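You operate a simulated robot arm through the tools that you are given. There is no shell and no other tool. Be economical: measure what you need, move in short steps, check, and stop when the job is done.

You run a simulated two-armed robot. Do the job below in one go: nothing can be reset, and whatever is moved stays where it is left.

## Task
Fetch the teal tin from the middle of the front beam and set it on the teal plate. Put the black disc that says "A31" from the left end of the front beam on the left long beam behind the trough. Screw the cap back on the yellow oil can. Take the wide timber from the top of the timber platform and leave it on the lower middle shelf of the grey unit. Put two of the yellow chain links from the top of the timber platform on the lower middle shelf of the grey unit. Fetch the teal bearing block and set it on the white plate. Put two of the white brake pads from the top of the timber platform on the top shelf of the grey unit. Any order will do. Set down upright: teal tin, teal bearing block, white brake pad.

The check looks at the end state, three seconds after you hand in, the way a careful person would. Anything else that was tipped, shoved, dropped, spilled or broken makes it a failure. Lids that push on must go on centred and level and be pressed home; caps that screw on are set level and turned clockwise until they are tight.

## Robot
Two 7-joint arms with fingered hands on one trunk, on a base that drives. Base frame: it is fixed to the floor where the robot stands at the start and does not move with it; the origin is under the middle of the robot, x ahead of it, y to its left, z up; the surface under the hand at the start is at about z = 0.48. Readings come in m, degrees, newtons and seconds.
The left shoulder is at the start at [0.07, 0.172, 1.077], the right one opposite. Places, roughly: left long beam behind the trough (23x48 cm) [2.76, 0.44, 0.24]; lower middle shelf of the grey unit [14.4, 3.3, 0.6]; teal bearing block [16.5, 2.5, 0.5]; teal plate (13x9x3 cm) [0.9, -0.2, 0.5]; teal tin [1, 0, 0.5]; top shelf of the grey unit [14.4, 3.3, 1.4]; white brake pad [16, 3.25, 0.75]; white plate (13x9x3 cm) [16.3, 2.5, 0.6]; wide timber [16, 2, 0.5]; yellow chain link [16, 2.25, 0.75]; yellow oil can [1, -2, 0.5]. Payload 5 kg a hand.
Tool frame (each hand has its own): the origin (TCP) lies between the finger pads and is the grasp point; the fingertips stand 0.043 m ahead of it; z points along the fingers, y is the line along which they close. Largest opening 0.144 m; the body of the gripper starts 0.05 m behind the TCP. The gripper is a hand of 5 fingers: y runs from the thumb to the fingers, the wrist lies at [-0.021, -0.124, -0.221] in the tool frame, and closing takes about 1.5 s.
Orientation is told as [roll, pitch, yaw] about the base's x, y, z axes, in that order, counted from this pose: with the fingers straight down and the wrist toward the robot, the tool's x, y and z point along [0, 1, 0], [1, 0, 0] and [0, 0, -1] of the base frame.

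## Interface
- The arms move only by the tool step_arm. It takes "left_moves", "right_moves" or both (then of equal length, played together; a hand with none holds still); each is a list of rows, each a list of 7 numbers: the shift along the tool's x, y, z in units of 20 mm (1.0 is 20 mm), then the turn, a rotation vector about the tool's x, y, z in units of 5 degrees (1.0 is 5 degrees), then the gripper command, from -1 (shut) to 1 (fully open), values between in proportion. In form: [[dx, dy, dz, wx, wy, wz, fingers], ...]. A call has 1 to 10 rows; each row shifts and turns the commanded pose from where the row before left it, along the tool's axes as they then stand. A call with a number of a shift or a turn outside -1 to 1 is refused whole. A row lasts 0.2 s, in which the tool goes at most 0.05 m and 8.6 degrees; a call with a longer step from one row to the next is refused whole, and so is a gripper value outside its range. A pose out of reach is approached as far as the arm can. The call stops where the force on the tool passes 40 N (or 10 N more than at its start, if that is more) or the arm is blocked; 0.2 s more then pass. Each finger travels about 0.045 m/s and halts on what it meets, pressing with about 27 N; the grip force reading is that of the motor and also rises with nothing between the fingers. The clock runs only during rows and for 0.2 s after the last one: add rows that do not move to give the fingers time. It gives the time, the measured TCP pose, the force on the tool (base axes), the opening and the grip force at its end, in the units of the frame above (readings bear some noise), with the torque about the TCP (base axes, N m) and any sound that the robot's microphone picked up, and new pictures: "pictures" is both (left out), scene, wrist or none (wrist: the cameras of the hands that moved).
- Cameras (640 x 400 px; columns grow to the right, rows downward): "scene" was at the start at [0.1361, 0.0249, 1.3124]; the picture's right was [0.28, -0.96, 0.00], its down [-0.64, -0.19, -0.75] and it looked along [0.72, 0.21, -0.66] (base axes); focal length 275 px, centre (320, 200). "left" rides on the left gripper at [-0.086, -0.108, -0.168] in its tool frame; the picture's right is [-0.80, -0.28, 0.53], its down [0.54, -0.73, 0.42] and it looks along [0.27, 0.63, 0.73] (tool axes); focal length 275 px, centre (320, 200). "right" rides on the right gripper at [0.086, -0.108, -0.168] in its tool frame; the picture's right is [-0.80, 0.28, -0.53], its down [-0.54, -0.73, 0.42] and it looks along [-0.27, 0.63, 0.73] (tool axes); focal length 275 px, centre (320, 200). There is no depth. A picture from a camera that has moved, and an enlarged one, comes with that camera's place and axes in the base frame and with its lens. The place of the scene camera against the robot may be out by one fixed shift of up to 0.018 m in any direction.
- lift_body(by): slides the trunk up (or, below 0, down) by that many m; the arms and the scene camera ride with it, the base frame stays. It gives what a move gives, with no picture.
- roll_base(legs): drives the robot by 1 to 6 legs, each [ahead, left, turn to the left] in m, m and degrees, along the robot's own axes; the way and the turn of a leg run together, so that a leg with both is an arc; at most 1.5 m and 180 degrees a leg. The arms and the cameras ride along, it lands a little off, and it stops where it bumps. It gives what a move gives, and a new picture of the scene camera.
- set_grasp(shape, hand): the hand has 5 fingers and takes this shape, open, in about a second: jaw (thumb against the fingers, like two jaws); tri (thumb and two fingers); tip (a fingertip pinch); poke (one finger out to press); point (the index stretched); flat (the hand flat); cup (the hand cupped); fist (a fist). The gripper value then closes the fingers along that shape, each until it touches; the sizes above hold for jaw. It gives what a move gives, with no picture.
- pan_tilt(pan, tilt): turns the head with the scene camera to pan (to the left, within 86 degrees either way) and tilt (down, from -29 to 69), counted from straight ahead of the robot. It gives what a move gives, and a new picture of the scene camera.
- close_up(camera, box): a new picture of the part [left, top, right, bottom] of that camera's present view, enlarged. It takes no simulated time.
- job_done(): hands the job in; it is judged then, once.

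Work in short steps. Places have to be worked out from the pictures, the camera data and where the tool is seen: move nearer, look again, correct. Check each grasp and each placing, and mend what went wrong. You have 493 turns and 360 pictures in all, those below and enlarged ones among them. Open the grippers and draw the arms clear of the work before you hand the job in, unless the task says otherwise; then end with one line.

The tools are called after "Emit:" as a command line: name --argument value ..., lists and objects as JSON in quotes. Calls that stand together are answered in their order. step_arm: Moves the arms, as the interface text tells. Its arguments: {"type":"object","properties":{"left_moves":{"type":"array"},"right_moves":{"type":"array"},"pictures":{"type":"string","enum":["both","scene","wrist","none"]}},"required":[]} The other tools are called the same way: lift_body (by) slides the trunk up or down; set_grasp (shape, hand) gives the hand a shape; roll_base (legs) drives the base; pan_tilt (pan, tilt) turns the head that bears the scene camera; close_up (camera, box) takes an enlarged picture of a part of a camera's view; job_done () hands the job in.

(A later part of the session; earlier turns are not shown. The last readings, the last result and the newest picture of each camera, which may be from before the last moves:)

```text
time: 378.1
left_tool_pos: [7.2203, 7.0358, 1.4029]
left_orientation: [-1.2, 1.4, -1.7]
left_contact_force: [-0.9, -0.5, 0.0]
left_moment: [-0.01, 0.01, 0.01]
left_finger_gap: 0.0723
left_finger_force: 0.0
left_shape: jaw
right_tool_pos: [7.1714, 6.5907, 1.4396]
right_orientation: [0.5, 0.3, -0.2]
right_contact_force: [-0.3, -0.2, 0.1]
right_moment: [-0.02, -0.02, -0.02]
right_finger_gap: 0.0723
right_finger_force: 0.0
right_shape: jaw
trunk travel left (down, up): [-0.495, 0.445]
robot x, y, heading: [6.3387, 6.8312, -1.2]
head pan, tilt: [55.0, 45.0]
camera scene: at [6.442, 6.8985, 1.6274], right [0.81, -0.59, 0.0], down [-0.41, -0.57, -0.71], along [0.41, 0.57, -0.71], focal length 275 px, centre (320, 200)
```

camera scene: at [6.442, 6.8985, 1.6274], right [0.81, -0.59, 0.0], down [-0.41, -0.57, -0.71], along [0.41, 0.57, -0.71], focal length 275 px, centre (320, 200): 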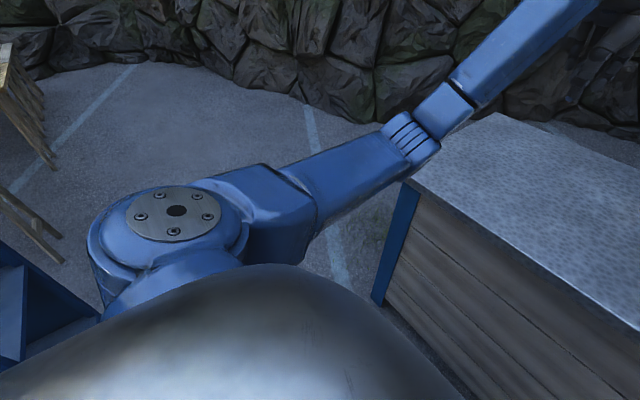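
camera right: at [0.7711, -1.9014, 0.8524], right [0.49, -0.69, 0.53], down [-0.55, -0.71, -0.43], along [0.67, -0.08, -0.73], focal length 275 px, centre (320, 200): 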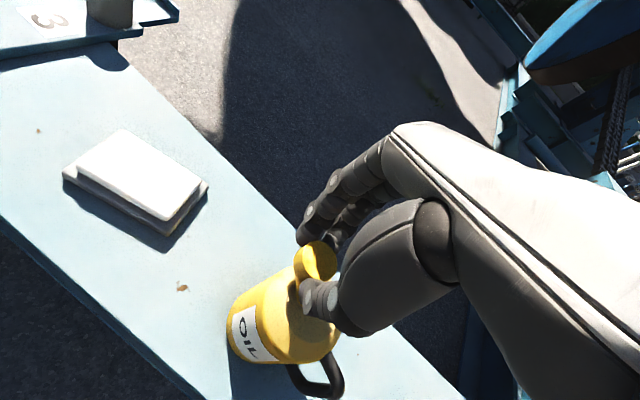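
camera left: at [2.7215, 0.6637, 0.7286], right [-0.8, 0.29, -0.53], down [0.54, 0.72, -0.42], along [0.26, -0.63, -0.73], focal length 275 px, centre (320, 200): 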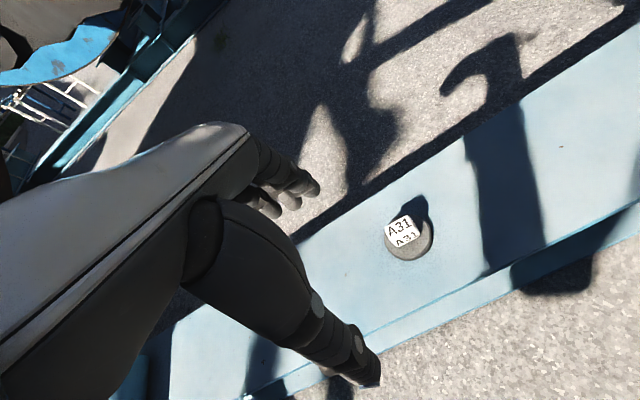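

Emit:
roll_base --legs '[[0.33, 0.6, 1], [0.15, 0.8, 0]]'

Emit:
pan_tilt --pan -20 --tilt 25

```text
time: 385.8
left_tool_pos: [7.7051, 8.4373, 1.4026]
left_orientation: [-1.1, 1.4, -1.4]
left_contact_force: [0.3, 0.3, 0.0]
left_moment: [0.03, -0.03, 0.02]
left_finger_gap: 0.0725
left_finger_force: 0.0
left_shape: jaw
right_tool_pos: [7.6594, 7.9919, 1.4389]
right_orientation: [0.5, 0.3, 0.2]
right_contact_force: [-0.5, 0.0, 0.3]
right_moment: [0.01, -0.02, 0.01]
right_finger_gap: 0.0724
right_finger_force: 0.1
right_shape: jaw
trunk travel left (down, up): [-0.495, 0.445]
robot x, y, heading: [6.8269, 8.23, -0.3]
head pan, tilt: [55.0, 45.0]
camera scene: at [6.9267, 8.2938, 1.6274], right [0.82, -0.58, 0.0], down [-0.41, -0.58, -0.71], along [0.41, 0.58, -0.71], focal length 275 px, centre (320, 200)
```

scene: 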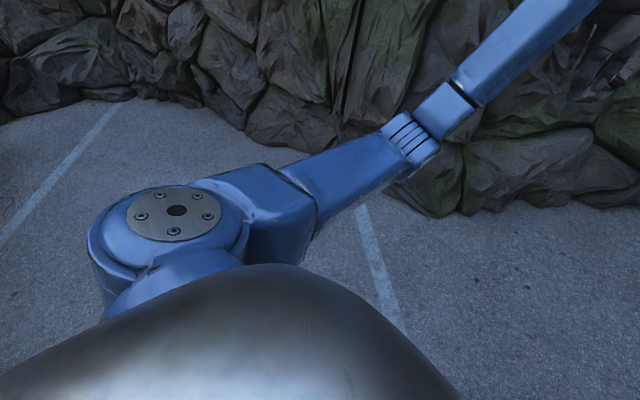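

```text
time: 387.3
left_tool_pos: [7.7055, 8.4387, 1.4041]
left_orientation: [-1.2, 1.3, -1.4]
left_contact_force: [-0.2, -0.1, -0.1]
left_moment: [0.0, -0.03, -0.02]
left_finger_gap: 0.0724
left_finger_force: 0.0
left_shape: jaw
right_tool_pos: [7.6583, 7.9941, 1.4386]
right_orientation: [0.5, 0.3, 0.2]
right_contact_force: [-0.3, 1.0, 0.1]
right_moment: [0.02, -0.04, 0.04]
right_finger_gap: 0.0724
right_finger_force: 0.0
right_shape: jaw
trunk travel left (down, up): [-0.495, 0.445]
robot x, y, heading: [6.8266, 8.2295, -0.3]
head pan, tilt: [-20.0, 25.0]
camera scene: at [6.9662, 8.1964, 1.6579], right [-0.35, -0.94, 0.0], down [-0.4, 0.15, -0.91], along [0.85, -0.32, -0.42], focal length 275 px, centre (320, 200)
```

scene: 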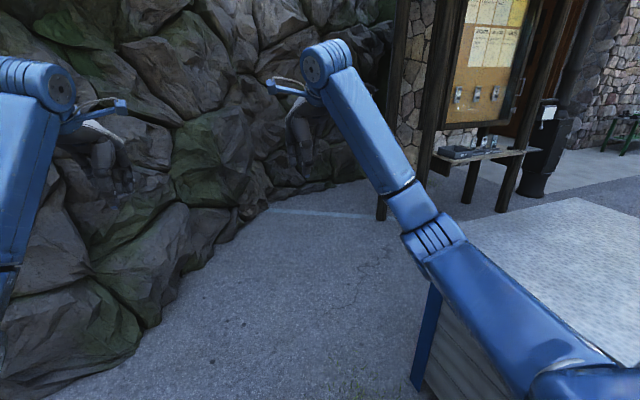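

Through the gap. Next I'll turn to −45°, move to about (8.35, 7.95), turn to −90° and look down the passage between the box and the notice board.

Emit:
roll_base --legs '[[0, 0, -45], [0.63, 0.42, 0], [0.63, 0.42, 0], [0, 0, -45]]'

Emit:
pan_tilt --pan 10 --tilt 25

```text
time: 399.2
left_tool_pos: [8.4747, 6.991, 1.4032]
left_orientation: [-1.1, 1.3, -93.7]
left_contact_force: [-0.4, -0.3, 0.0]
left_moment: [-0.02, 0.02, -0.02]
left_finger_gap: 0.0725
left_finger_force: 0.0
left_shape: jaw
right_tool_pos: [8.0305, 7.0549, 1.4397]
right_orientation: [0.5, 0.3, -91.9]
right_contact_force: [1.0, -1.8, -0.2]
right_moment: [0.01, 0.01, -0.01]
right_finger_gap: 0.0726
right_finger_force: 0.1
right_shape: jaw
trunk travel left (down, up): [-0.495, 0.445]
robot x, y, heading: [8.3011, 7.8808, -92.6]
head pan, tilt: [-20.0, 25.0]
camera scene: at [8.2653, 7.7439, 1.6579], right [-0.92, 0.38, 0.0], down [0.16, 0.39, -0.91], along [-0.35, -0.84, -0.42], focal length 275 px, centre (320, 200)
```

scene: 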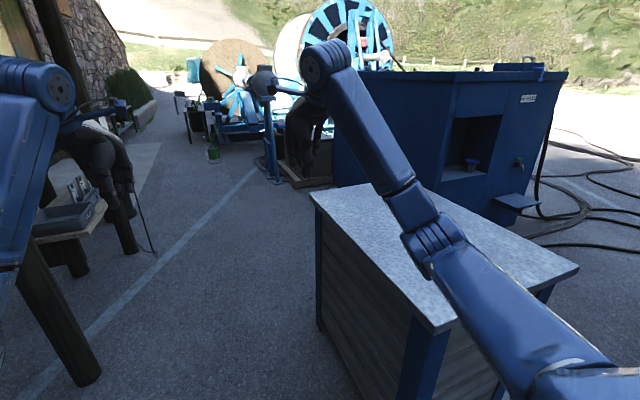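

```text
time: 400.2
left_tool_pos: [8.4758, 6.9899, 1.4041]
left_orientation: [-1.2, 1.5, -93.7]
left_contact_force: [-0.7, -0.6, -0.7]
left_moment: [0.01, -0.01, 0.01]
left_finger_gap: 0.0725
left_finger_force: 0.0
left_shape: jaw
right_tool_pos: [8.0304, 7.0525, 1.4395]
right_orientation: [0.4, 0.3, -92.0]
right_contact_force: [-0.3, 0.6, 0.0]
right_moment: [0.01, -0.02, -0.02]
right_finger_gap: 0.0722
right_finger_force: 0.1
right_shape: jaw
trunk travel left (down, up): [-0.495, 0.445]
robot x, y, heading: [8.2971, 7.8766, -92.6]
head pan, tilt: [10.0, 25.0]
camera scene: at [8.3119, 7.7378, 1.6579], right [-0.99, -0.13, 0.0], down [-0.05, 0.42, -0.91], along [0.12, -0.9, -0.42], focal length 275 px, centre (320, 200)
```

scene: 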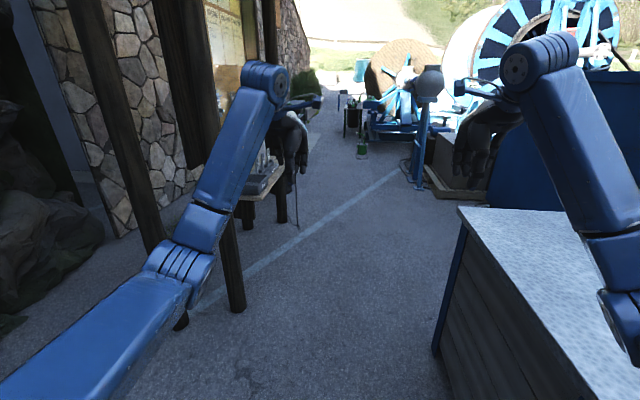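

Emit:
roll_base --legs '[[1.4, 0.22, 2.6], [1.4, 0, 0]]'

Emit:
pan_tilt --pan 65 --tilt 18

```text
time: 413.8
left_tool_pos: [8.654, 4.185, 1.4037]
left_orientation: [-1.1, 1.3, -92.3]
left_contact_force: [-1.0, 0.7, -0.2]
left_moment: [-0.03, -0.02, 0.0]
left_finger_gap: 0.0725
left_finger_force: 0.0
left_shape: jaw
right_tool_pos: [8.2088, 4.2382, 1.4392]
right_orientation: [0.4, 0.4, -90.7]
right_contact_force: [0.3, -0.4, 0.1]
right_moment: [-0.02, 0.0, 0.0]
right_finger_gap: 0.0726
right_finger_force: 0.0
right_shape: jaw
trunk travel left (down, up): [-0.495, 0.445]
robot x, y, heading: [8.4562, 5.0707, -91.3]
head pan, tilt: [10.0, 25.0]
camera scene: at [8.4745, 4.9287, 1.658], right [-0.99, -0.15, 0.0], down [-0.06, 0.42, -0.91], along [0.14, -0.9, -0.42], focal length 275 px, centre (320, 200)
```

scene: 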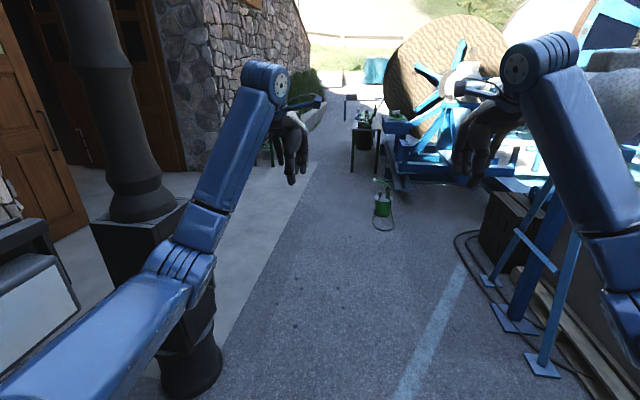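

```text
time: 415.1
left_tool_pos: [8.6529, 4.1857, 1.4027]
left_orientation: [-1.1, 1.4, -92.3]
left_contact_force: [0.0, -1.2, 0.2]
left_moment: [0.03, -0.03, 0.02]
left_finger_gap: 0.0722
left_finger_force: 0.0
left_shape: jaw
right_tool_pos: [8.2083, 4.2369, 1.4397]
right_orientation: [0.5, 0.2, -90.8]
right_contact_force: [-0.1, -0.2, 0.4]
right_moment: [-0.04, 0.0, -0.01]
right_finger_gap: 0.0724
right_finger_force: 0.2
right_shape: jaw
trunk travel left (down, up): [-0.495, 0.445]
robot x, y, heading: [8.4556, 5.069, -91.4]
head pan, tilt: [65.0, 18.0]
camera scene: at [8.5442, 4.9778, 1.6693], right [-0.44, -0.9, 0.0], down [-0.28, 0.14, -0.95], along [0.85, -0.42, -0.31], focal length 275 px, centre (320, 200)
```

scene: 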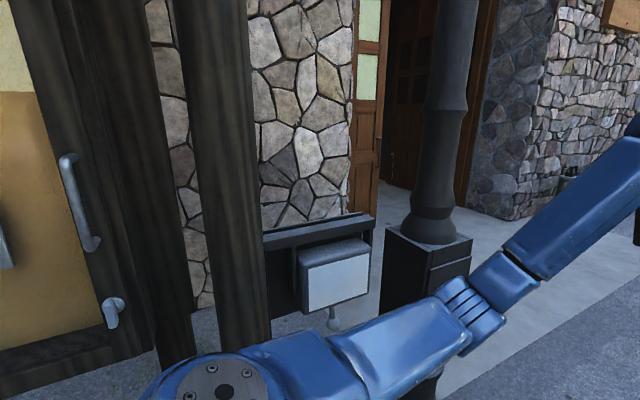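

The doorway opens at x≈12, y≈0.4–2.8, past a lamp post at (9.5, 4.0). I'll go on down to about (8.8, 1.95) and turn to face +x.

Emit:
roll_base --legs '[[1.5, 0.02, 1.3], [1.4, 0.2, 0], [0.2, 0.1, 0], [0, 0, 90]]'

Emit:
pan_tilt --pan 0 --tilt 15

```text
refused: leg 1 is longer than a leg can be; nothing moved
```

```text
time: 416.4
left_tool_pos: [8.6536, 4.1856, 1.4029]
left_orientation: [-1.3, 1.4, -92.3]
left_contact_force: [-0.1, 0.0, -0.4]
left_moment: [0.03, 0.0, 0.01]
left_finger_gap: 0.0727
left_finger_force: 0.0
left_shape: jaw
right_tool_pos: [8.209, 4.2381, 1.4383]
right_orientation: [0.5, 0.2, -90.7]
right_contact_force: [-0.3, -0.1, 0.1]
right_moment: [0.01, -0.01, -0.02]
right_finger_gap: 0.0724
right_finger_force: 0.1
right_shape: jaw
trunk travel left (down, up): [-0.495, 0.445]
robot x, y, heading: [8.4521, 5.0669, -91.3]
head pan, tilt: [0.0, 15.0]
camera scene: at [8.4585, 4.9258, 1.6741], right [-1.0, 0.02, 0.0], down [0.01, 0.26, -0.97], along [-0.02, -0.97, -0.26], focal length 275 px, centre (320, 200)
```

scene: 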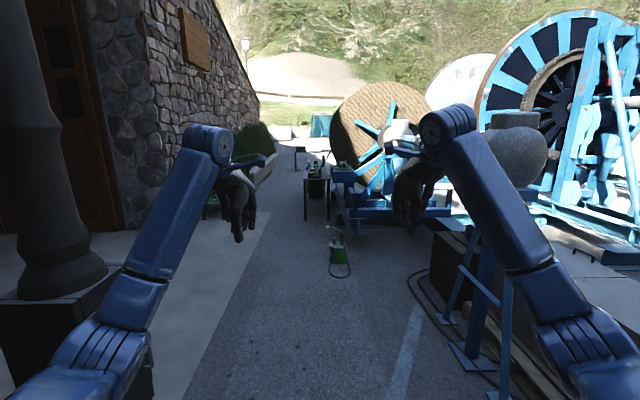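

Emit:
roll_base --legs '[[1.4, 0.02, 1.3], [1.4, 0.2, 0], [0.2, 0.1, 0], [0, 0, 90]]'

```text
time: 435.2
left_tool_pos: [9.6253, 2.2879, 1.4026]
left_orientation: [-1.0, 1.4, -1.0]
left_contact_force: [0.3, -0.3, -0.1]
left_moment: [-0.03, 0.02, 0.01]
left_finger_gap: 0.0726
left_finger_force: 0.1
left_shape: jaw
right_tool_pos: [9.5852, 1.8399, 1.4385]
right_orientation: [0.5, 0.2, 0.7]
right_contact_force: [0.0, 0.8, -0.5]
right_moment: [0.0, 0.01, -0.01]
right_finger_gap: 0.0724
right_finger_force: 0.0
right_shape: jaw
trunk travel left (down, up): [-0.495, 0.445]
robot x, y, heading: [8.745, 2.0666, -0.1]
head pan, tilt: [0.0, 15.0]
camera scene: at [8.8963, 2.0699, 1.6741], right [0.0, -1.0, 0.0], down [-0.26, 0.0, -0.97], along [0.97, 0.0, -0.26], focal length 275 px, centre (320, 200)
```

scene: 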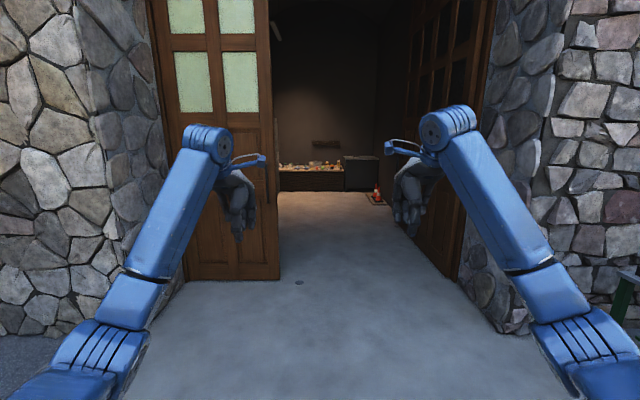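

The left leaf is closed and the right one open: the opening is about y 0.5–2.5. I'll drive in along y≈1.5.

Emit:
roll_base --legs '[[1.38, -0.5, 0.1], [1.4, 0, 0]]'

Emit:
pan_tilt --pan 20 --tilt 15

```text
time: 449.1
left_tool_pos: [12.4167, 1.7877, 1.4034]
left_orientation: [-1.2, 1.3, -0.8]
left_contact_force: [0.8, 0.3, -0.8]
left_moment: [-0.02, 0.01, -0.01]
left_finger_gap: 0.0724
left_finger_force: 0.2
left_shape: jaw
right_tool_pos: [12.3754, 1.3405, 1.4403]
right_orientation: [0.5, 0.3, 0.8]
right_contact_force: [0.9, 0.2, -0.6]
right_moment: [0.02, -0.01, -0.03]
right_finger_gap: 0.0724
right_finger_force: 0.1
right_shape: jaw
trunk travel left (down, up): [-0.495, 0.445]
robot x, y, heading: [11.5373, 1.5669, 0.4]
head pan, tilt: [0.0, 15.0]
camera scene: at [11.6876, 1.5693, 1.6742], right [0.0, -1.0, 0.0], down [-0.26, 0.0, -0.97], along [0.97, 0.0, -0.26], focal length 275 px, centre (320, 200)
```

scene: 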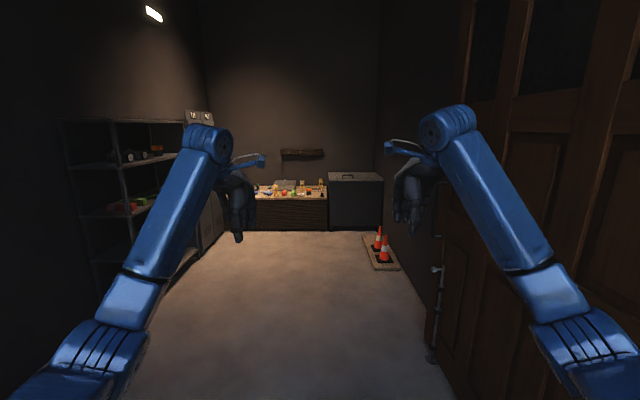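

```text
time: 449.9
left_tool_pos: [12.4188, 1.7885, 1.4043]
left_orientation: [-1.2, 1.5, -0.8]
left_contact_force: [0.3, 0.5, 0.0]
left_moment: [0.02, 0.03, 0.01]
left_finger_gap: 0.0725
left_finger_force: 0.1
left_shape: jaw
right_tool_pos: [12.3776, 1.3407, 1.4394]
right_orientation: [0.4, 0.3, 0.8]
right_contact_force: [-0.3, 0.3, 0.8]
right_moment: [0.0, 0.02, 0.01]
right_finger_gap: 0.0725
right_finger_force: 0.1
right_shape: jaw
trunk travel left (down, up): [-0.495, 0.445]
robot x, y, heading: [11.5399, 1.57, 0.0]
head pan, tilt: [20.0, 15.0]
camera scene: at [11.6829, 1.6011, 1.6741], right [0.34, -0.94, 0.0], down [-0.24, -0.09, -0.97], along [0.91, 0.33, -0.26], focal length 275 px, centre (320, 200)
```

scene: 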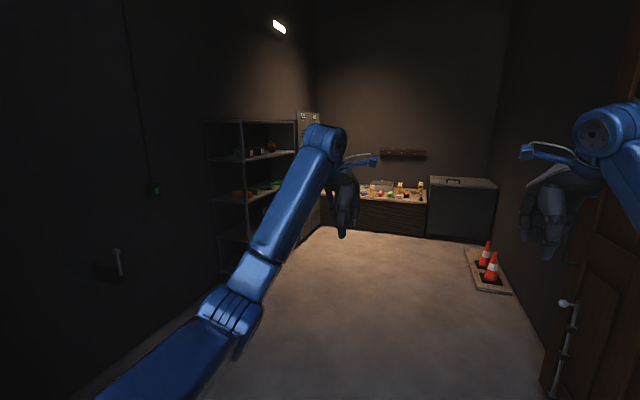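

The room: grey shelf unit on the left, timber platform at the back. I'll drive in to about (14.3, 2.3) and look at the platform.

Emit:
roll_base --legs '[[1.4, 0.3, 0], [1.3, 0.3, 0]]'

Emit:
pan_tilt --pan 0 --tilt 35

```text
time: 463.3
left_tool_pos: [15.1283, 2.342, 1.4036]
left_orientation: [-1.1, 1.4, -2.9]
left_contact_force: [1.0, -0.3, -0.4]
left_moment: [0.0, -0.01, -0.01]
left_finger_gap: 0.0722
left_finger_force: 0.1
left_shape: jaw
right_tool_pos: [15.0714, 1.8993, 1.4399]
right_orientation: [0.5, 0.3, -1.3]
right_contact_force: [-0.1, 0.0, -0.6]
right_moment: [0.0, 0.0, 0.0]
right_finger_gap: 0.0722
right_finger_force: 0.0
right_shape: jaw
trunk travel left (down, up): [-0.495, 0.445]
robot x, y, heading: [14.244, 2.1557, -2.2]
head pan, tilt: [20.0, 15.0]
camera scene: at [14.3873, 2.184, 1.6742], right [0.31, -0.95, 0.0], down [-0.25, -0.08, -0.97], along [0.92, 0.3, -0.26], focal length 275 px, centre (320, 200)
```

scene: 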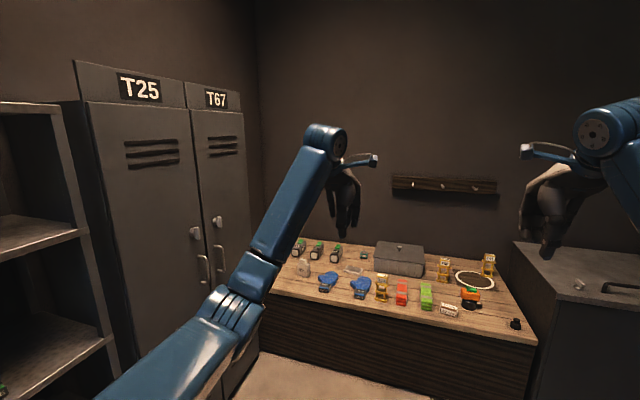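

```text
time: 464.2
left_tool_pos: [15.1296, 2.3434, 1.4023]
left_orientation: [-1.2, 1.5, -3.0]
left_contact_force: [-0.5, -0.3, 1.4]
left_moment: [0.02, 0.02, -0.02]
left_finger_gap: 0.0724
left_finger_force: 0.1
left_shape: jaw
right_tool_pos: [15.0725, 1.8981, 1.4402]
right_orientation: [0.5, 0.3, -1.3]
right_contact_force: [-0.9, 0.2, 0.6]
right_moment: [-0.02, 0.0, -0.01]
right_finger_gap: 0.0724
right_finger_force: 0.0
right_shape: jaw
trunk travel left (down, up): [-0.495, 0.445]
robot x, y, heading: [14.2444, 2.1589, -2.1]
head pan, tilt: [0.0, 35.0]
camera scene: at [14.3875, 2.1523, 1.6421], right [-0.03, -1.0, 0.0], down [-0.57, 0.02, -0.82], along [0.82, -0.03, -0.57], focal length 275 px, centre (320, 200)
```

scene: 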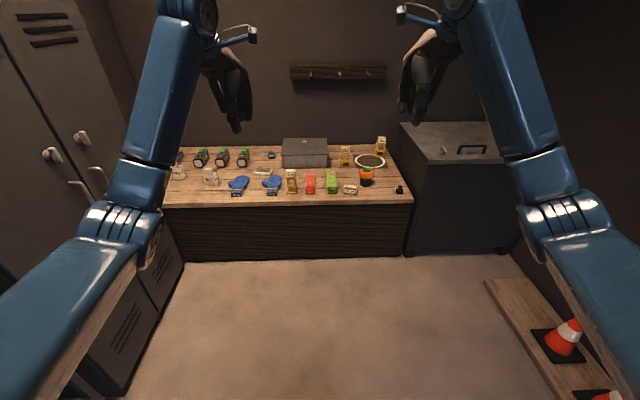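

Emit:
close_up --camera "scene" --box '[160, 125, 300, 215]'

Emit:
close_up --camera "scene" --box '[280, 125, 420, 215]'

```text
4.44 times, centred on (230, 170) of scene
camera zoom: at [14.3875, 2.1523, 1.6421], right [-0.03, -1.0, 0.0], down [-0.57, 0.02, -0.82], along [0.82, -0.03, -0.57], focal length 1222 px, centre (720, 333)
```

zoom: 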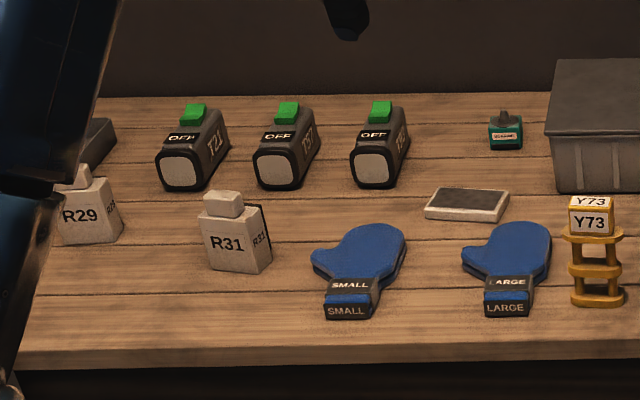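

```text
4.44 times, centred on (350, 170) of scene
camera zoom: at [14.3875, 2.1523, 1.6421], right [-0.03, -1.0, 0.0], down [-0.57, 0.02, -0.82], along [0.82, -0.03, -0.57], focal length 1222 px, centre (187, 333)
```

zoom: 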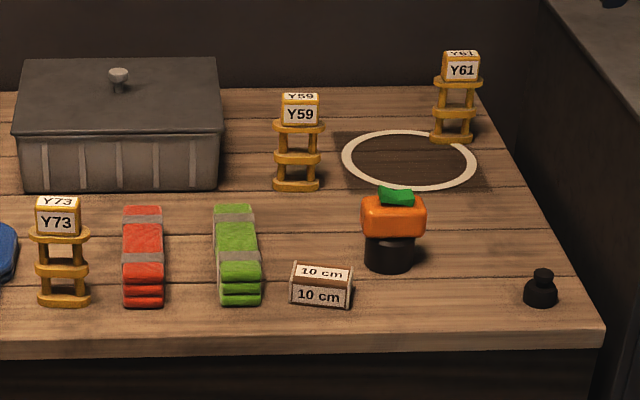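

The items are clear: "10 cm" timber near (16.17, 1.86), links Y73/Y59/Y61, pads R29/R31, the teal bearing block and the white plate. I'll lower the trunk back to normal and drive up to the platform.

Emit:
lift_body --by -0.32

Emit:
roll_base --legs '[[1.0, -0.02, 2.1]]'

Emit:
pan_tilt --pan 0 --tilt 42

```text
time: 467.3
left_tool_pos: [15.1299, 2.3421, 1.0839]
left_orientation: [-1.2, 1.4, -2.9]
left_contact_force: [-0.1, -0.5, 0.9]
left_moment: [0.01, -0.02, 0.02]
left_finger_gap: 0.0723
left_finger_force: 0.1
left_shape: jaw
right_tool_pos: [15.0708, 1.8984, 1.1199]
right_orientation: [0.5, 0.3, -1.3]
right_contact_force: [-0.2, -0.8, -0.3]
right_moment: [0.02, -0.02, 0.02]
right_finger_gap: 0.0723
right_finger_force: 0.1
right_shape: jaw
trunk travel left (down, up): [-0.175, 0.765]
robot x, y, heading: [14.2448, 2.1555, -1.9]
head pan, tilt: [0.0, 35.0]
```

```text
time: 472.4
left_tool_pos: [16.1123, 2.302, 1.0842]
left_orientation: [-1.2, 1.4, -2.3]
left_contact_force: [-0.2, 0.1, 0.2]
left_moment: [-0.01, 0.0, 0.04]
left_finger_gap: 0.0723
left_finger_force: 0.1
left_shape: jaw
right_tool_pos: [16.0598, 1.8576, 1.12]
right_orientation: [0.6, 0.2, -0.8]
right_contact_force: [-0.2, -0.7, -0.4]
right_moment: [0.01, 0.04, 0.03]
right_finger_gap: 0.0724
right_finger_force: 0.0
right_shape: jaw
trunk travel left (down, up): [-0.175, 0.765]
robot x, y, heading: [15.2294, 2.1102, -1.2]
head pan, tilt: [0.0, 35.0]
camera scene: at [15.3717, 2.1048, 1.3221], right [-0.02, -1.0, 0.0], down [-0.57, 0.01, -0.82], along [0.82, -0.02, -0.57], focal length 275 px, centre (320, 200)
```

scene: 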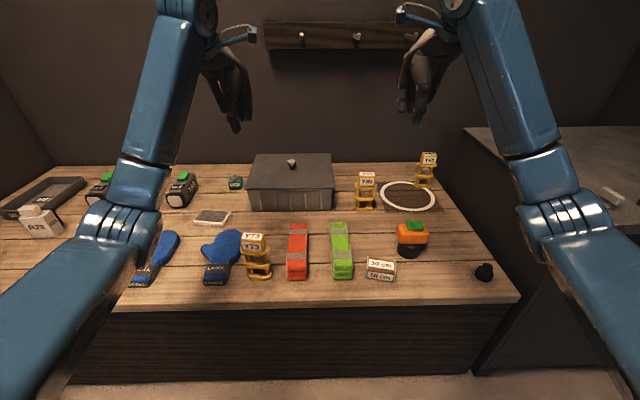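

```text
time: 473.1
left_tool_pos: [16.1124, 2.3032, 1.0825]
left_orientation: [-1.2, 1.3, -2.4]
left_contact_force: [1.4, -0.5, -0.1]
left_moment: [0.02, -0.03, 0.01]
left_finger_gap: 0.0726
left_finger_force: 0.1
left_shape: jaw
right_tool_pos: [16.0587, 1.8582, 1.1191]
right_orientation: [0.3, 0.3, -0.8]
right_contact_force: [-0.4, 0.3, -0.1]
right_moment: [-0.02, -0.03, -0.03]
right_finger_gap: 0.0727
right_finger_force: 0.2
right_shape: jaw
trunk travel left (down, up): [-0.175, 0.765]
robot x, y, heading: [15.2262, 2.109, -1.4]
head pan, tilt: [0.0, 42.0]
camera scene: at [15.367, 2.1049, 1.3117], right [-0.02, -1.0, 0.0], down [-0.67, 0.02, -0.74], along [0.74, -0.02, -0.67], focal length 275 px, centre (320, 200)
```

scene: 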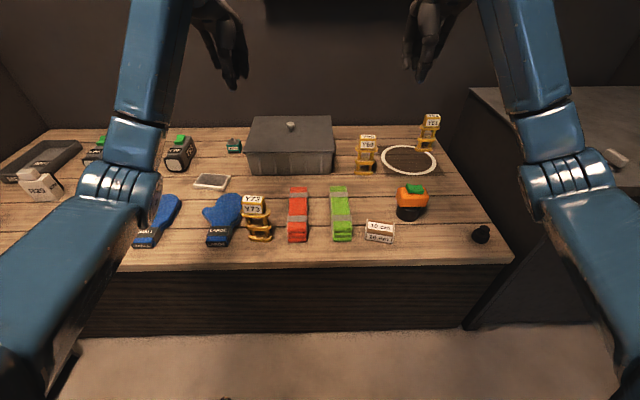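

Emit:
close_up --camera "scene" --box '[190, 110, 450, 270]'

```text
2.46 times, centred on (320, 190) of scene
camera zoom: at [15.367, 2.1049, 1.3117], right [-0.02, -1.0, 0.0], down [-0.67, 0.02, -0.74], along [0.74, -0.02, -0.67], focal length 677 px, centre (320, 225)
```

zoom: 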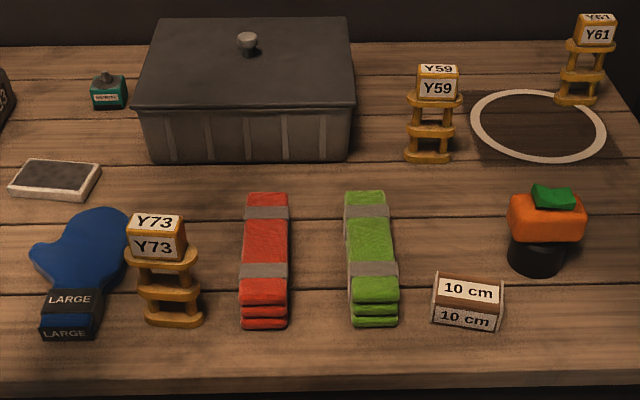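

The timber is at about (16.03, 1.868), rotated about −11°. I'll lower the right hand over it, turning to match, and look.

Emit:
step_arm --right_moves '[[0.05, -0.15, 1, 0, 0, 0.2, 1], [0.05, -0.15, 1, 0, 0, 0.2, 1], [0.05, -0.15, 1, 0, 0, 0.2, 1], [0.05, -0.15, 1, 0, 0, 0.2, 1], [0.05, -0.15, 1, 0, 0, 0.2, 1], [0.05, -0.15, 1, 0, 0, 0.2, 1], [0.05, -0.15, 1, 0, 0, 0.2, 1], [0.05, -0.15, 1, 0, 0, 0.2, 1], [0.05, -0.15, 1, 0, 0, 0.2, 1], [0.05, -0.15, 1, 0, 0, 0.2, 1]]' --pictures "none"

Emit:
step_arm --right_moves '[[0, 0, 1, 0, 0, 0, 0.6], [0, 0, 1, 0, 0, 0, 0.6], [0, 0, 1, 0, 0, 0, 0.6], [0, 0, 1, 0, 0, 0, 0.6], [0, 0, 0, 0, 0, 0, 0.6], [0, 0, 0, 0, 0, 0, 0.6]]' --pictures "wrist"

```text
time: 475.3
left_tool_pos: [16.1112, 2.3028, 1.0835]
left_orientation: [-1.2, 1.3, -2.4]
left_contact_force: [0.0, 0.5, 1.1]
left_moment: [0.0, 0.04, 0.04]
left_finger_gap: 0.0724
left_finger_force: 0.0
left_shape: jaw
right_tool_pos: [16.028, 1.8711, 0.9196]
right_orientation: [0.6, 0.3, -10.8]
right_contact_force: [0.6, -0.9, 0.5]
right_moment: [0.01, 0.03, 0.01]
right_finger_gap: 0.1439
right_finger_force: 0.2
right_shape: jaw
trunk travel left (down, up): [-0.175, 0.765]
robot x, y, heading: [15.2301, 2.1083, -1.3]
head pan, tilt: [0.0, 42.0]
```

```text
time: 476.7
left_tool_pos: [16.1129, 2.3033, 1.0831]
left_orientation: [-1.2, 1.3, -2.4]
left_contact_force: [-0.4, 0.3, 0.5]
left_moment: [0.03, 0.04, 0.02]
left_finger_gap: 0.0725
left_finger_force: 0.1
left_shape: jaw
right_tool_pos: [16.0284, 1.8729, 0.8394]
right_orientation: [0.4, 0.4, -10.9]
right_contact_force: [0.2, 0.2, 0.2]
right_moment: [0.02, 0.05, 0.02]
right_finger_gap: 0.1155
right_finger_force: 0.0
right_shape: jaw
trunk travel left (down, up): [-0.175, 0.765]
robot x, y, heading: [15.2311, 2.1104, -1.4]
head pan, tilt: [0.0, 42.0]
camera right: at [15.9389, 1.9766, 1.0084], right [0.13, -0.84, 0.53], down [-0.82, -0.39, -0.42], along [0.56, -0.37, -0.74], focal length 275 px, centre (320, 200)
```

right: 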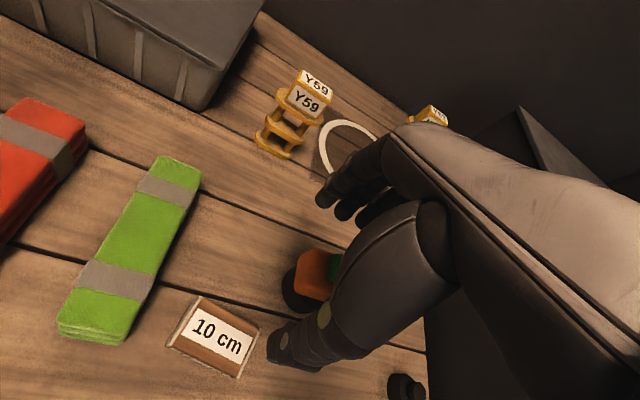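

The timber top is at about (15.983, 1.877), and its angle matches. I'll shift −4.5 cm in x and lower to z≈0.66.

Emit:
step_arm --right_moves '[[-0.1, -0.8, 0.9, 0, 0, 0.1, 0.6], [-0.1, -0.8, 0.9, 0, 0, 0.1, 0.6], [0, -0.65, 0.9, 0, 0, 0, 0.6], [0, 0, 0.9, 0, 0, 0, 0.6], [0, 0, 0.9, 0, 0, 0, 0.6], [0, 0, 0.9, 0, 0, 0, 0.6], [0, 0, 0.9, 0, 0, 0, 0.6], [0, 0, 0.9, 0, 0, 0, 0.6], [0, 0, 0.9, 0, 0, 0, 0.6], [0, 0, 0.9, 0, 0, 0, 0.6]]' --pictures "wrist"

```text
time: 478.7
left_tool_pos: [16.1107, 2.303, 1.0842]
left_orientation: [-1.3, 1.3, -2.4]
left_contact_force: [0.3, -0.2, -1.9]
left_moment: [-0.02, 0.07, -0.04]
left_finger_gap: 0.0726
left_finger_force: 0.1
left_shape: jaw
right_tool_pos: [15.986, 1.8797, 0.6991]
right_orientation: [0.8, -1.0, -11.8]
right_contact_force: [-8.3, 3.1, 25.3]
right_moment: [-1.99, -1.51, -0.47]
right_finger_gap: 0.1155
right_finger_force: 0.0
right_shape: jaw
trunk travel left (down, up): [-0.175, 0.765]
robot x, y, heading: [15.2279, 2.1078, -1.3]
head pan, tilt: [0.0, 42.0]
stopped in row 9 (right hand): the force on the tool passed its limit at 46 N (the readings are from after the stop); the commanded pose is now the measured one
camera right: at [15.8949, 1.9835, 0.8669], right [0.11, -0.84, 0.53], down [-0.81, -0.38, -0.44], along [0.57, -0.38, -0.72], focal length 275 px, centre (320, 200)
```

right: 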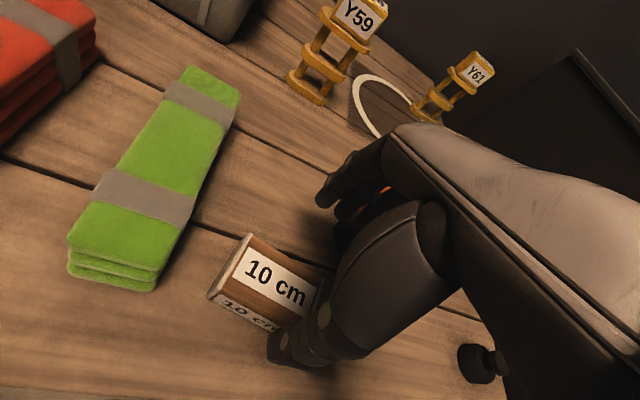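

I touched the orange pot beside the timber (platform top is nearer z≈0.575). I'll raise at once and check the pot.

Emit:
step_arm --right_moves '[[0, 0, -1, 0, 0, 0, 0.6], [0, 0, -1, 0, 0, 0, 0.6], [0, 0, -1, 0, 0, 0, 0.6], [0, -0.5, -1, 0, 0, 0, 0.6]]' --pictures "none"

Emit:
close_up --camera "scene" --box '[340, 150, 500, 260]'

```text
time: 479.7
left_tool_pos: [16.1123, 2.3039, 1.0834]
left_orientation: [-1.2, 1.3, -2.3]
left_contact_force: [-0.3, -0.6, 0.3]
left_moment: [-0.04, -0.05, 0.01]
left_finger_gap: 0.0724
left_finger_force: 0.1
left_shape: jaw
right_tool_pos: [15.9757, 1.8811, 0.7738]
right_orientation: [0.6, -0.4, -11.8]
right_contact_force: [-0.3, 0.2, -0.4]
right_moment: [-0.01, -0.01, 0.0]
right_finger_gap: 0.1155
right_finger_force: 0.1
right_shape: jaw
trunk travel left (down, up): [-0.175, 0.765]
robot x, y, heading: [15.2274, 2.1083, -1.3]
head pan, tilt: [0.0, 42.0]
```

```text
3.64 times, centred on (420, 205) of scene
camera zoom: at [15.3662, 2.1052, 1.3117], right [-0.02, -1.0, 0.0], down [-0.67, 0.02, -0.74], along [0.74, -0.02, -0.67], focal length 1000 px, centre (-44, 182)
```

zoom: 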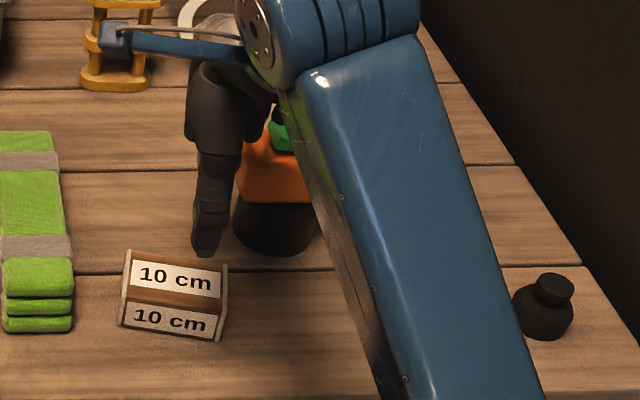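

The pot hasn't moved. I'll use the narrower three-finger shape for the timber, at (15.977, 1.892).

Emit:
set_grasp --hand "right" --shape "tri"

Emit:
step_arm --right_moves '[[0.55, 0, 0.8, 0.1, 0, 0, 0.4], [0, 0, 0.8, 0, 0, 0, 0.4], [0, 0, 0.8, 0, 0, 0, 0.4], [0, 0, 0.8, 0, 0, 0, 0.4], [0, 0, 0, 0, 0, 0, 0.4]]' --pictures "wrist"

```text
time: 480.6
left_tool_pos: [16.1114, 2.3021, 1.0837]
left_orientation: [-1.2, 1.3, -2.4]
left_contact_force: [0.2, 0.2, -0.1]
left_moment: [0.0, 0.0, 0.01]
left_finger_gap: 0.0727
left_finger_force: 0.0
left_shape: jaw
right_tool_pos: [15.976, 1.8814, 0.7742]
right_orientation: [0.6, -0.3, -11.7]
right_contact_force: [0.3, 0.0, 0.7]
right_moment: [0.01, 0.01, -0.03]
right_finger_gap: 0.144
right_finger_force: 0.1
right_shape: tri
trunk travel left (down, up): [-0.175, 0.765]
robot x, y, heading: [15.2279, 2.1053, -1.6]
head pan, tilt: [0.0, 42.0]
```

```text
time: 481.8
left_tool_pos: [16.1126, 2.3036, 1.083]
left_orientation: [-1.3, 1.3, -2.4]
left_contact_force: [-0.3, 0.8, 0.0]
left_moment: [0.01, 0.0, 0.0]
left_finger_gap: 0.0727
left_finger_force: 0.2
left_shape: jaw
right_tool_pos: [15.9795, 1.8931, 0.7105]
right_orientation: [0.7, 0.2, -11.6]
right_contact_force: [0.0, -0.6, -1.1]
right_moment: [0.03, 0.0, 0.0]
right_finger_gap: 0.1013
right_finger_force: 0.1
right_shape: tri
trunk travel left (down, up): [-0.175, 0.765]
robot x, y, heading: [15.2308, 2.1071, -1.3]
head pan, tilt: [0.0, 42.0]
camera right: at [15.8903, 1.9971, 0.8785], right [0.12, -0.84, 0.53], down [-0.82, -0.38, -0.43], along [0.56, -0.38, -0.74], focal length 275 px, centre (320, 200)
```

right: 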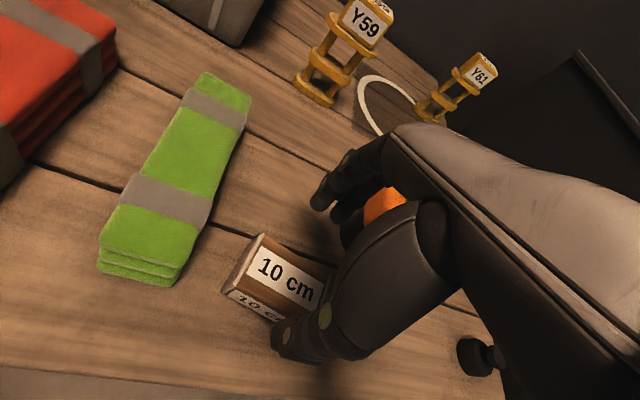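

Well centred. I'll lower to z≈0.627 and close.

Emit:
step_arm --right_moves '[[-0.15, 0, 0.9, 0, 0, 0, 0.3], [0, 0, 0.9, 0, 0, 0, 0.3], [0, 0, 0.9, 0, 0, 0, 0.3], [0, 0, 0.8, 0, 0, 0, 0.3], [0, 0, 0.5, 0, 0, 0, 0.3], [0, 0, 0, 0, 0, 0, 0.3]]' --pictures "none"

Emit:
step_arm --right_moves '[[0, 0, 0, 0, 0, 0, -0.2], [0, 0, 0, 0, 0, 0, -0.6], [0, 0, 0, 0, 0, 0, -1], [0, 0, 0, 0, 0, 0, -1], [0, 0, 0, 0, 0, 0, -1], [0, 0, 0, 0, 0, 0, -1]]' --pictures "wrist"

```text
time: 483.2
left_tool_pos: [16.1117, 2.3018, 1.0844]
left_orientation: [-1.2, 1.4, -2.4]
left_contact_force: [0.0, -0.3, -0.1]
left_moment: [0.0, 0.01, -0.04]
left_finger_gap: 0.0725
left_finger_force: 0.0
left_shape: jaw
right_tool_pos: [15.9778, 1.8885, 0.6302]
right_orientation: [0.6, 0.1, -11.7]
right_contact_force: [0.4, 0.3, -0.1]
right_moment: [0.0, 0.01, 0.02]
right_finger_gap: 0.094
right_finger_force: 0.0
right_shape: tri
trunk travel left (down, up): [-0.175, 0.765]
robot x, y, heading: [15.2291, 2.11, -1.8]
head pan, tilt: [0.0, 42.0]
```

```text
time: 484.6
left_tool_pos: [16.1116, 2.3023, 1.0825]
left_orientation: [-1.3, 1.3, -2.4]
left_contact_force: [-0.2, -0.1, 0.5]
left_moment: [-0.06, -0.02, -0.02]
left_finger_gap: 0.0724
left_finger_force: 0.1
left_shape: jaw
right_tool_pos: [15.9787, 1.8894, 0.6293]
right_orientation: [0.5, 0.1, -11.8]
right_contact_force: [0.4, -0.1, 0.3]
right_moment: [-0.01, -0.02, 0.0]
right_finger_gap: 0.0546
right_finger_force: 26.6
right_shape: tri
trunk travel left (down, up): [-0.175, 0.765]
robot x, y, heading: [15.2277, 2.1093, -1.4]
head pan, tilt: [0.0, 42.0]
camera right: at [15.8897, 1.9941, 0.7987], right [0.12, -0.84, 0.53], down [-0.82, -0.38, -0.43], along [0.56, -0.38, -0.74], focal length 275 px, centre (320, 200)
```

right: 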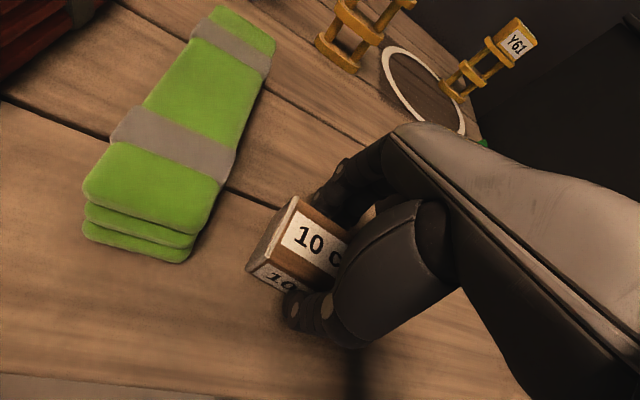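

The timber is gripped (gap 0.055). I'll lift it, and bring the left hand over link Y73 (about 15.99, 2.294, top ≈0.735).

Emit:
step_arm --right_moves '[[0, 0, -0.8, 0, 0, 0, -1], [0, 0, -1, 0, 0, 0, -1], [0, 0, -1, 0, 0, 0, -1], [0, 0, -1, 0, 0, 0, -1], [0, 0, -1, 0, 0, 0, -1], [0, 0, -1, 0, 0, 0, -1], [0, -0.5, -1, 0, 0, 0, -1], [0, -0.5, -1, 0, 0, 0, -1], [0, -0.5, -1, 0, 0, 0, -1], [0, -0.5, -1, 0, 0, 0, -1]]' --left_moves '[[0, -0.6, 1, 0, 0, -0.16, 0.3], [0, -0.6, 1, 0, 0, -0.16, 0.3], [0, -0.6, 1, 0, 0, -0.16, 0.3], [0, -0.6, 1, 0, 0, -0.16, 0.3], [0, -0.6, 1, 0, 0, -0.16, 0.3], [0, -0.6, 1, 0, 0, -0.16, 0.3], [0, -0.6, 1, 0, 0, -0.16, 0.3], [0, -0.6, 1, 0, 0, -0.16, 0.3], [0, -0.6, 1, 0, 0, -0.16, 0.3], [0, -0.6, 1, 0, 0, -0.16, 0.3]]' --pictures "wrist"

```text
time: 486.8
left_tool_pos: [15.9883, 2.2962, 0.8844]
left_orientation: [-0.9, 1.4, 5.7]
left_contact_force: [1.5, 1.2, 0.7]
left_moment: [-0.05, -0.02, 0.02]
left_finger_gap: 0.0931
left_finger_force: 0.1
left_shape: jaw
right_tool_pos: [15.9373, 1.8933, 0.8247]
right_orientation: [0.5, 0.2, -11.6]
right_contact_force: [0.6, 0.2, -1.4]
right_moment: [0.0, 0.02, 0.01]
right_finger_gap: 0.0544
right_finger_force: 27.0
right_shape: tri
trunk travel left (down, up): [-0.175, 0.765]
robot x, y, heading: [15.2276, 2.1101, -1.5]
head pan, tilt: [0.0, 42.0]
camera right: at [15.8499, 1.9982, 0.9943], right [0.12, -0.84, 0.53], down [-0.82, -0.38, -0.43], along [0.56, -0.38, -0.74], focal length 275 px, centre (320, 200)
camera left: at [15.8907, 2.2027, 1.0567], right [-0.22, -0.83, -0.51], down [-0.79, 0.46, -0.41], along [0.58, 0.31, -0.75], focal length 275 px, centre (320, 200)
```

right: 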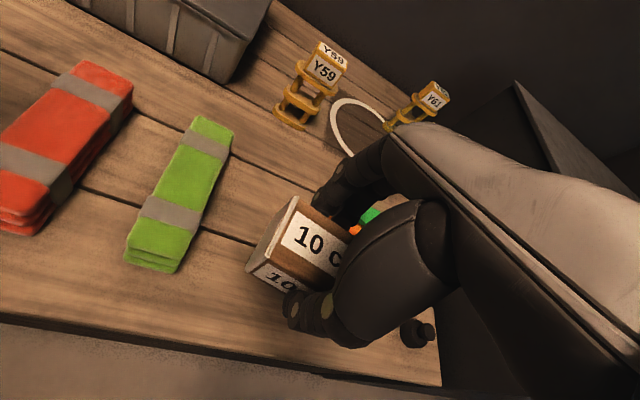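
left: 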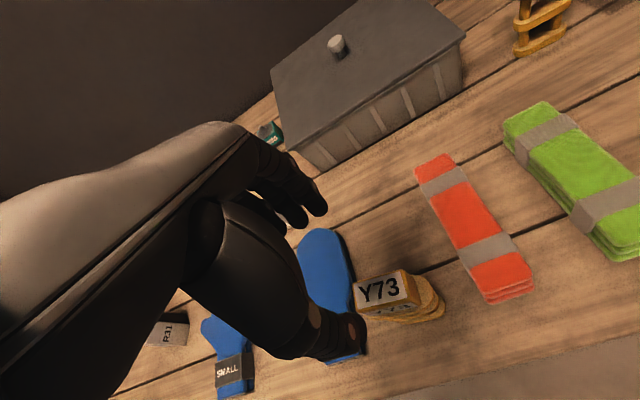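

Emit:
close_up --camera "left" --box '[300, 230, 480, 350]'

```text
3.33 times, centred on (390, 290) of left
camera zoom: at [15.8907, 2.2027, 1.0567], right [-0.22, -0.83, -0.51], down [-0.79, 0.46, -0.41], along [0.58, 0.31, -0.75], focal length 918 px, centre (87, -100)
```

zoom: 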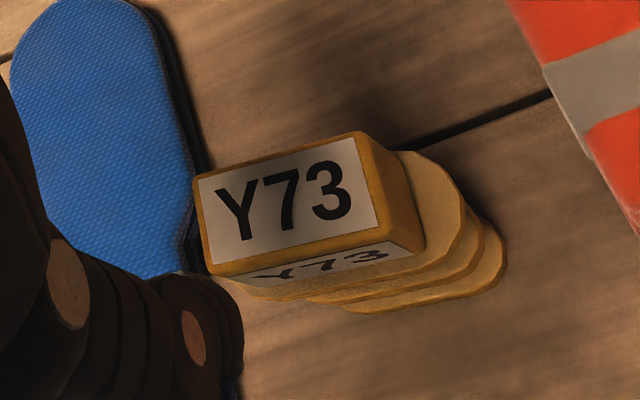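

The link's label block is at (15.978, 2.2945), 6.4×3.3 cm with yaw ≈−6°. I'll align, lower to z≈0.738 and look before closing.

Emit:
step_arm --left_moves '[[-0.1, -0.5, 0.9, 0, 0, 0.8, 0.3], [0, 0, 0.9, 0, 0, 0.8, 0.3], [0, 0, 0.9, 0, 0, 0.7, 0.3], [0, 0, 0.9, 0, 0, 0, 0.3], [0, 0, 0.9, 0, 0, 0, 0.3], [0, 0, 0.9, 0, 0, 0, 0.3], [0, 0, 0.9, 0, 0, 0, 0.3], [0, 0, 0.6, 0, 0, 0, 0.3], [0, 0, 0, 0, 0, 0, 0.3]]' --pictures "none"

Emit:
close_up --camera "left" --box '[180, 130, 480, 330]'

```text
time: 488.8
left_tool_pos: [15.975, 2.2897, 0.7483]
left_orientation: [-1.2, 1.2, -5.9]
left_contact_force: [0.3, -0.6, 0.1]
left_moment: [-0.03, -0.03, 0.0]
left_finger_gap: 0.0929
left_finger_force: 0.1
left_shape: jaw
right_tool_pos: [15.9381, 1.8931, 0.8247]
right_orientation: [0.7, 0.1, -11.6]
right_contact_force: [0.4, 0.3, -0.8]
right_moment: [0.0, 0.02, -0.02]
right_finger_gap: 0.0546
right_finger_force: 27.1
right_shape: tri
trunk travel left (down, up): [-0.175, 0.765]
robot x, y, heading: [15.2302, 2.1064, -1.5]
head pan, tilt: [0.0, 42.0]
```

```text
2.00 times, centred on (330, 230) of left
camera zoom: at [15.8609, 2.2185, 0.9203], right [-0.38, -0.77, -0.51], down [-0.68, 0.61, -0.42], along [0.63, 0.19, -0.75], focal length 551 px, centre (300, 140)
```

zoom: 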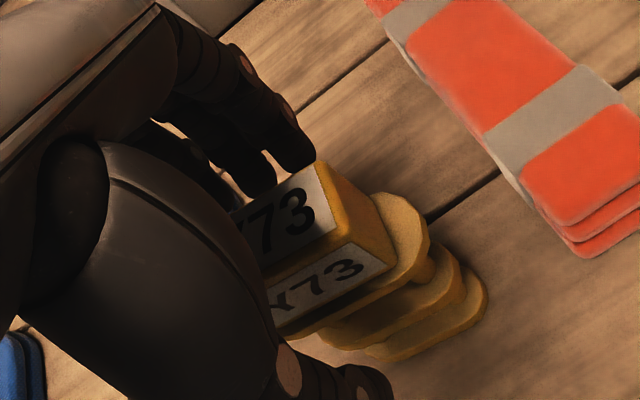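

Emit:
step_arm --left_moves '[[0.3, 0.1, 0.45, 0, 0, 0, 0.2], [0, 0, 0, 0, 0, 0, -0.2], [0, 0, 0, 0, 0, 0, -0.6], [0, 0, 0, 0, 0, 0, -1], [0, 0, 0, 0, 0, 0, -1], [0, 0, 0, 0, 0, 0, -1], [0, 0, -0.5, 0, 0, 0, -1], [0, 0, -1, 0, 0, 0, -1], [0, 0, -1, 0, 0, 0, -1], [0, 0, -1, 0, 0, 0, -1]]' --pictures "wrist"

```text
time: 491.0
left_tool_pos: [15.978, 2.2988, 0.8083]
left_orientation: [-1.2, 1.3, -5.9]
left_contact_force: [-1.0, 0.4, -3.9]
left_moment: [0.04, -0.04, 0.0]
left_finger_gap: 0.037
left_finger_force: 27.2
left_shape: jaw
right_tool_pos: [15.9376, 1.8943, 0.8253]
right_orientation: [0.5, 0.1, -11.7]
right_contact_force: [-0.5, -0.9, -2.1]
right_moment: [0.01, 0.01, 0.0]
right_finger_gap: 0.0544
right_finger_force: 27.5
right_shape: tri
trunk travel left (down, up): [-0.175, 0.765]
robot x, y, heading: [15.2265, 2.1039, -1.4]
head pan, tilt: [0.0, 42.0]
camera left: at [15.865, 2.2257, 0.9816], right [-0.38, -0.77, -0.51], down [-0.68, 0.61, -0.42], along [0.63, 0.19, -0.75], focal length 275 px, centre (320, 200)
```

left: 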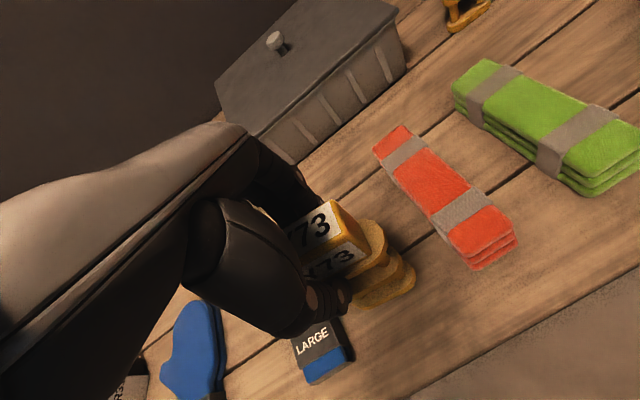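

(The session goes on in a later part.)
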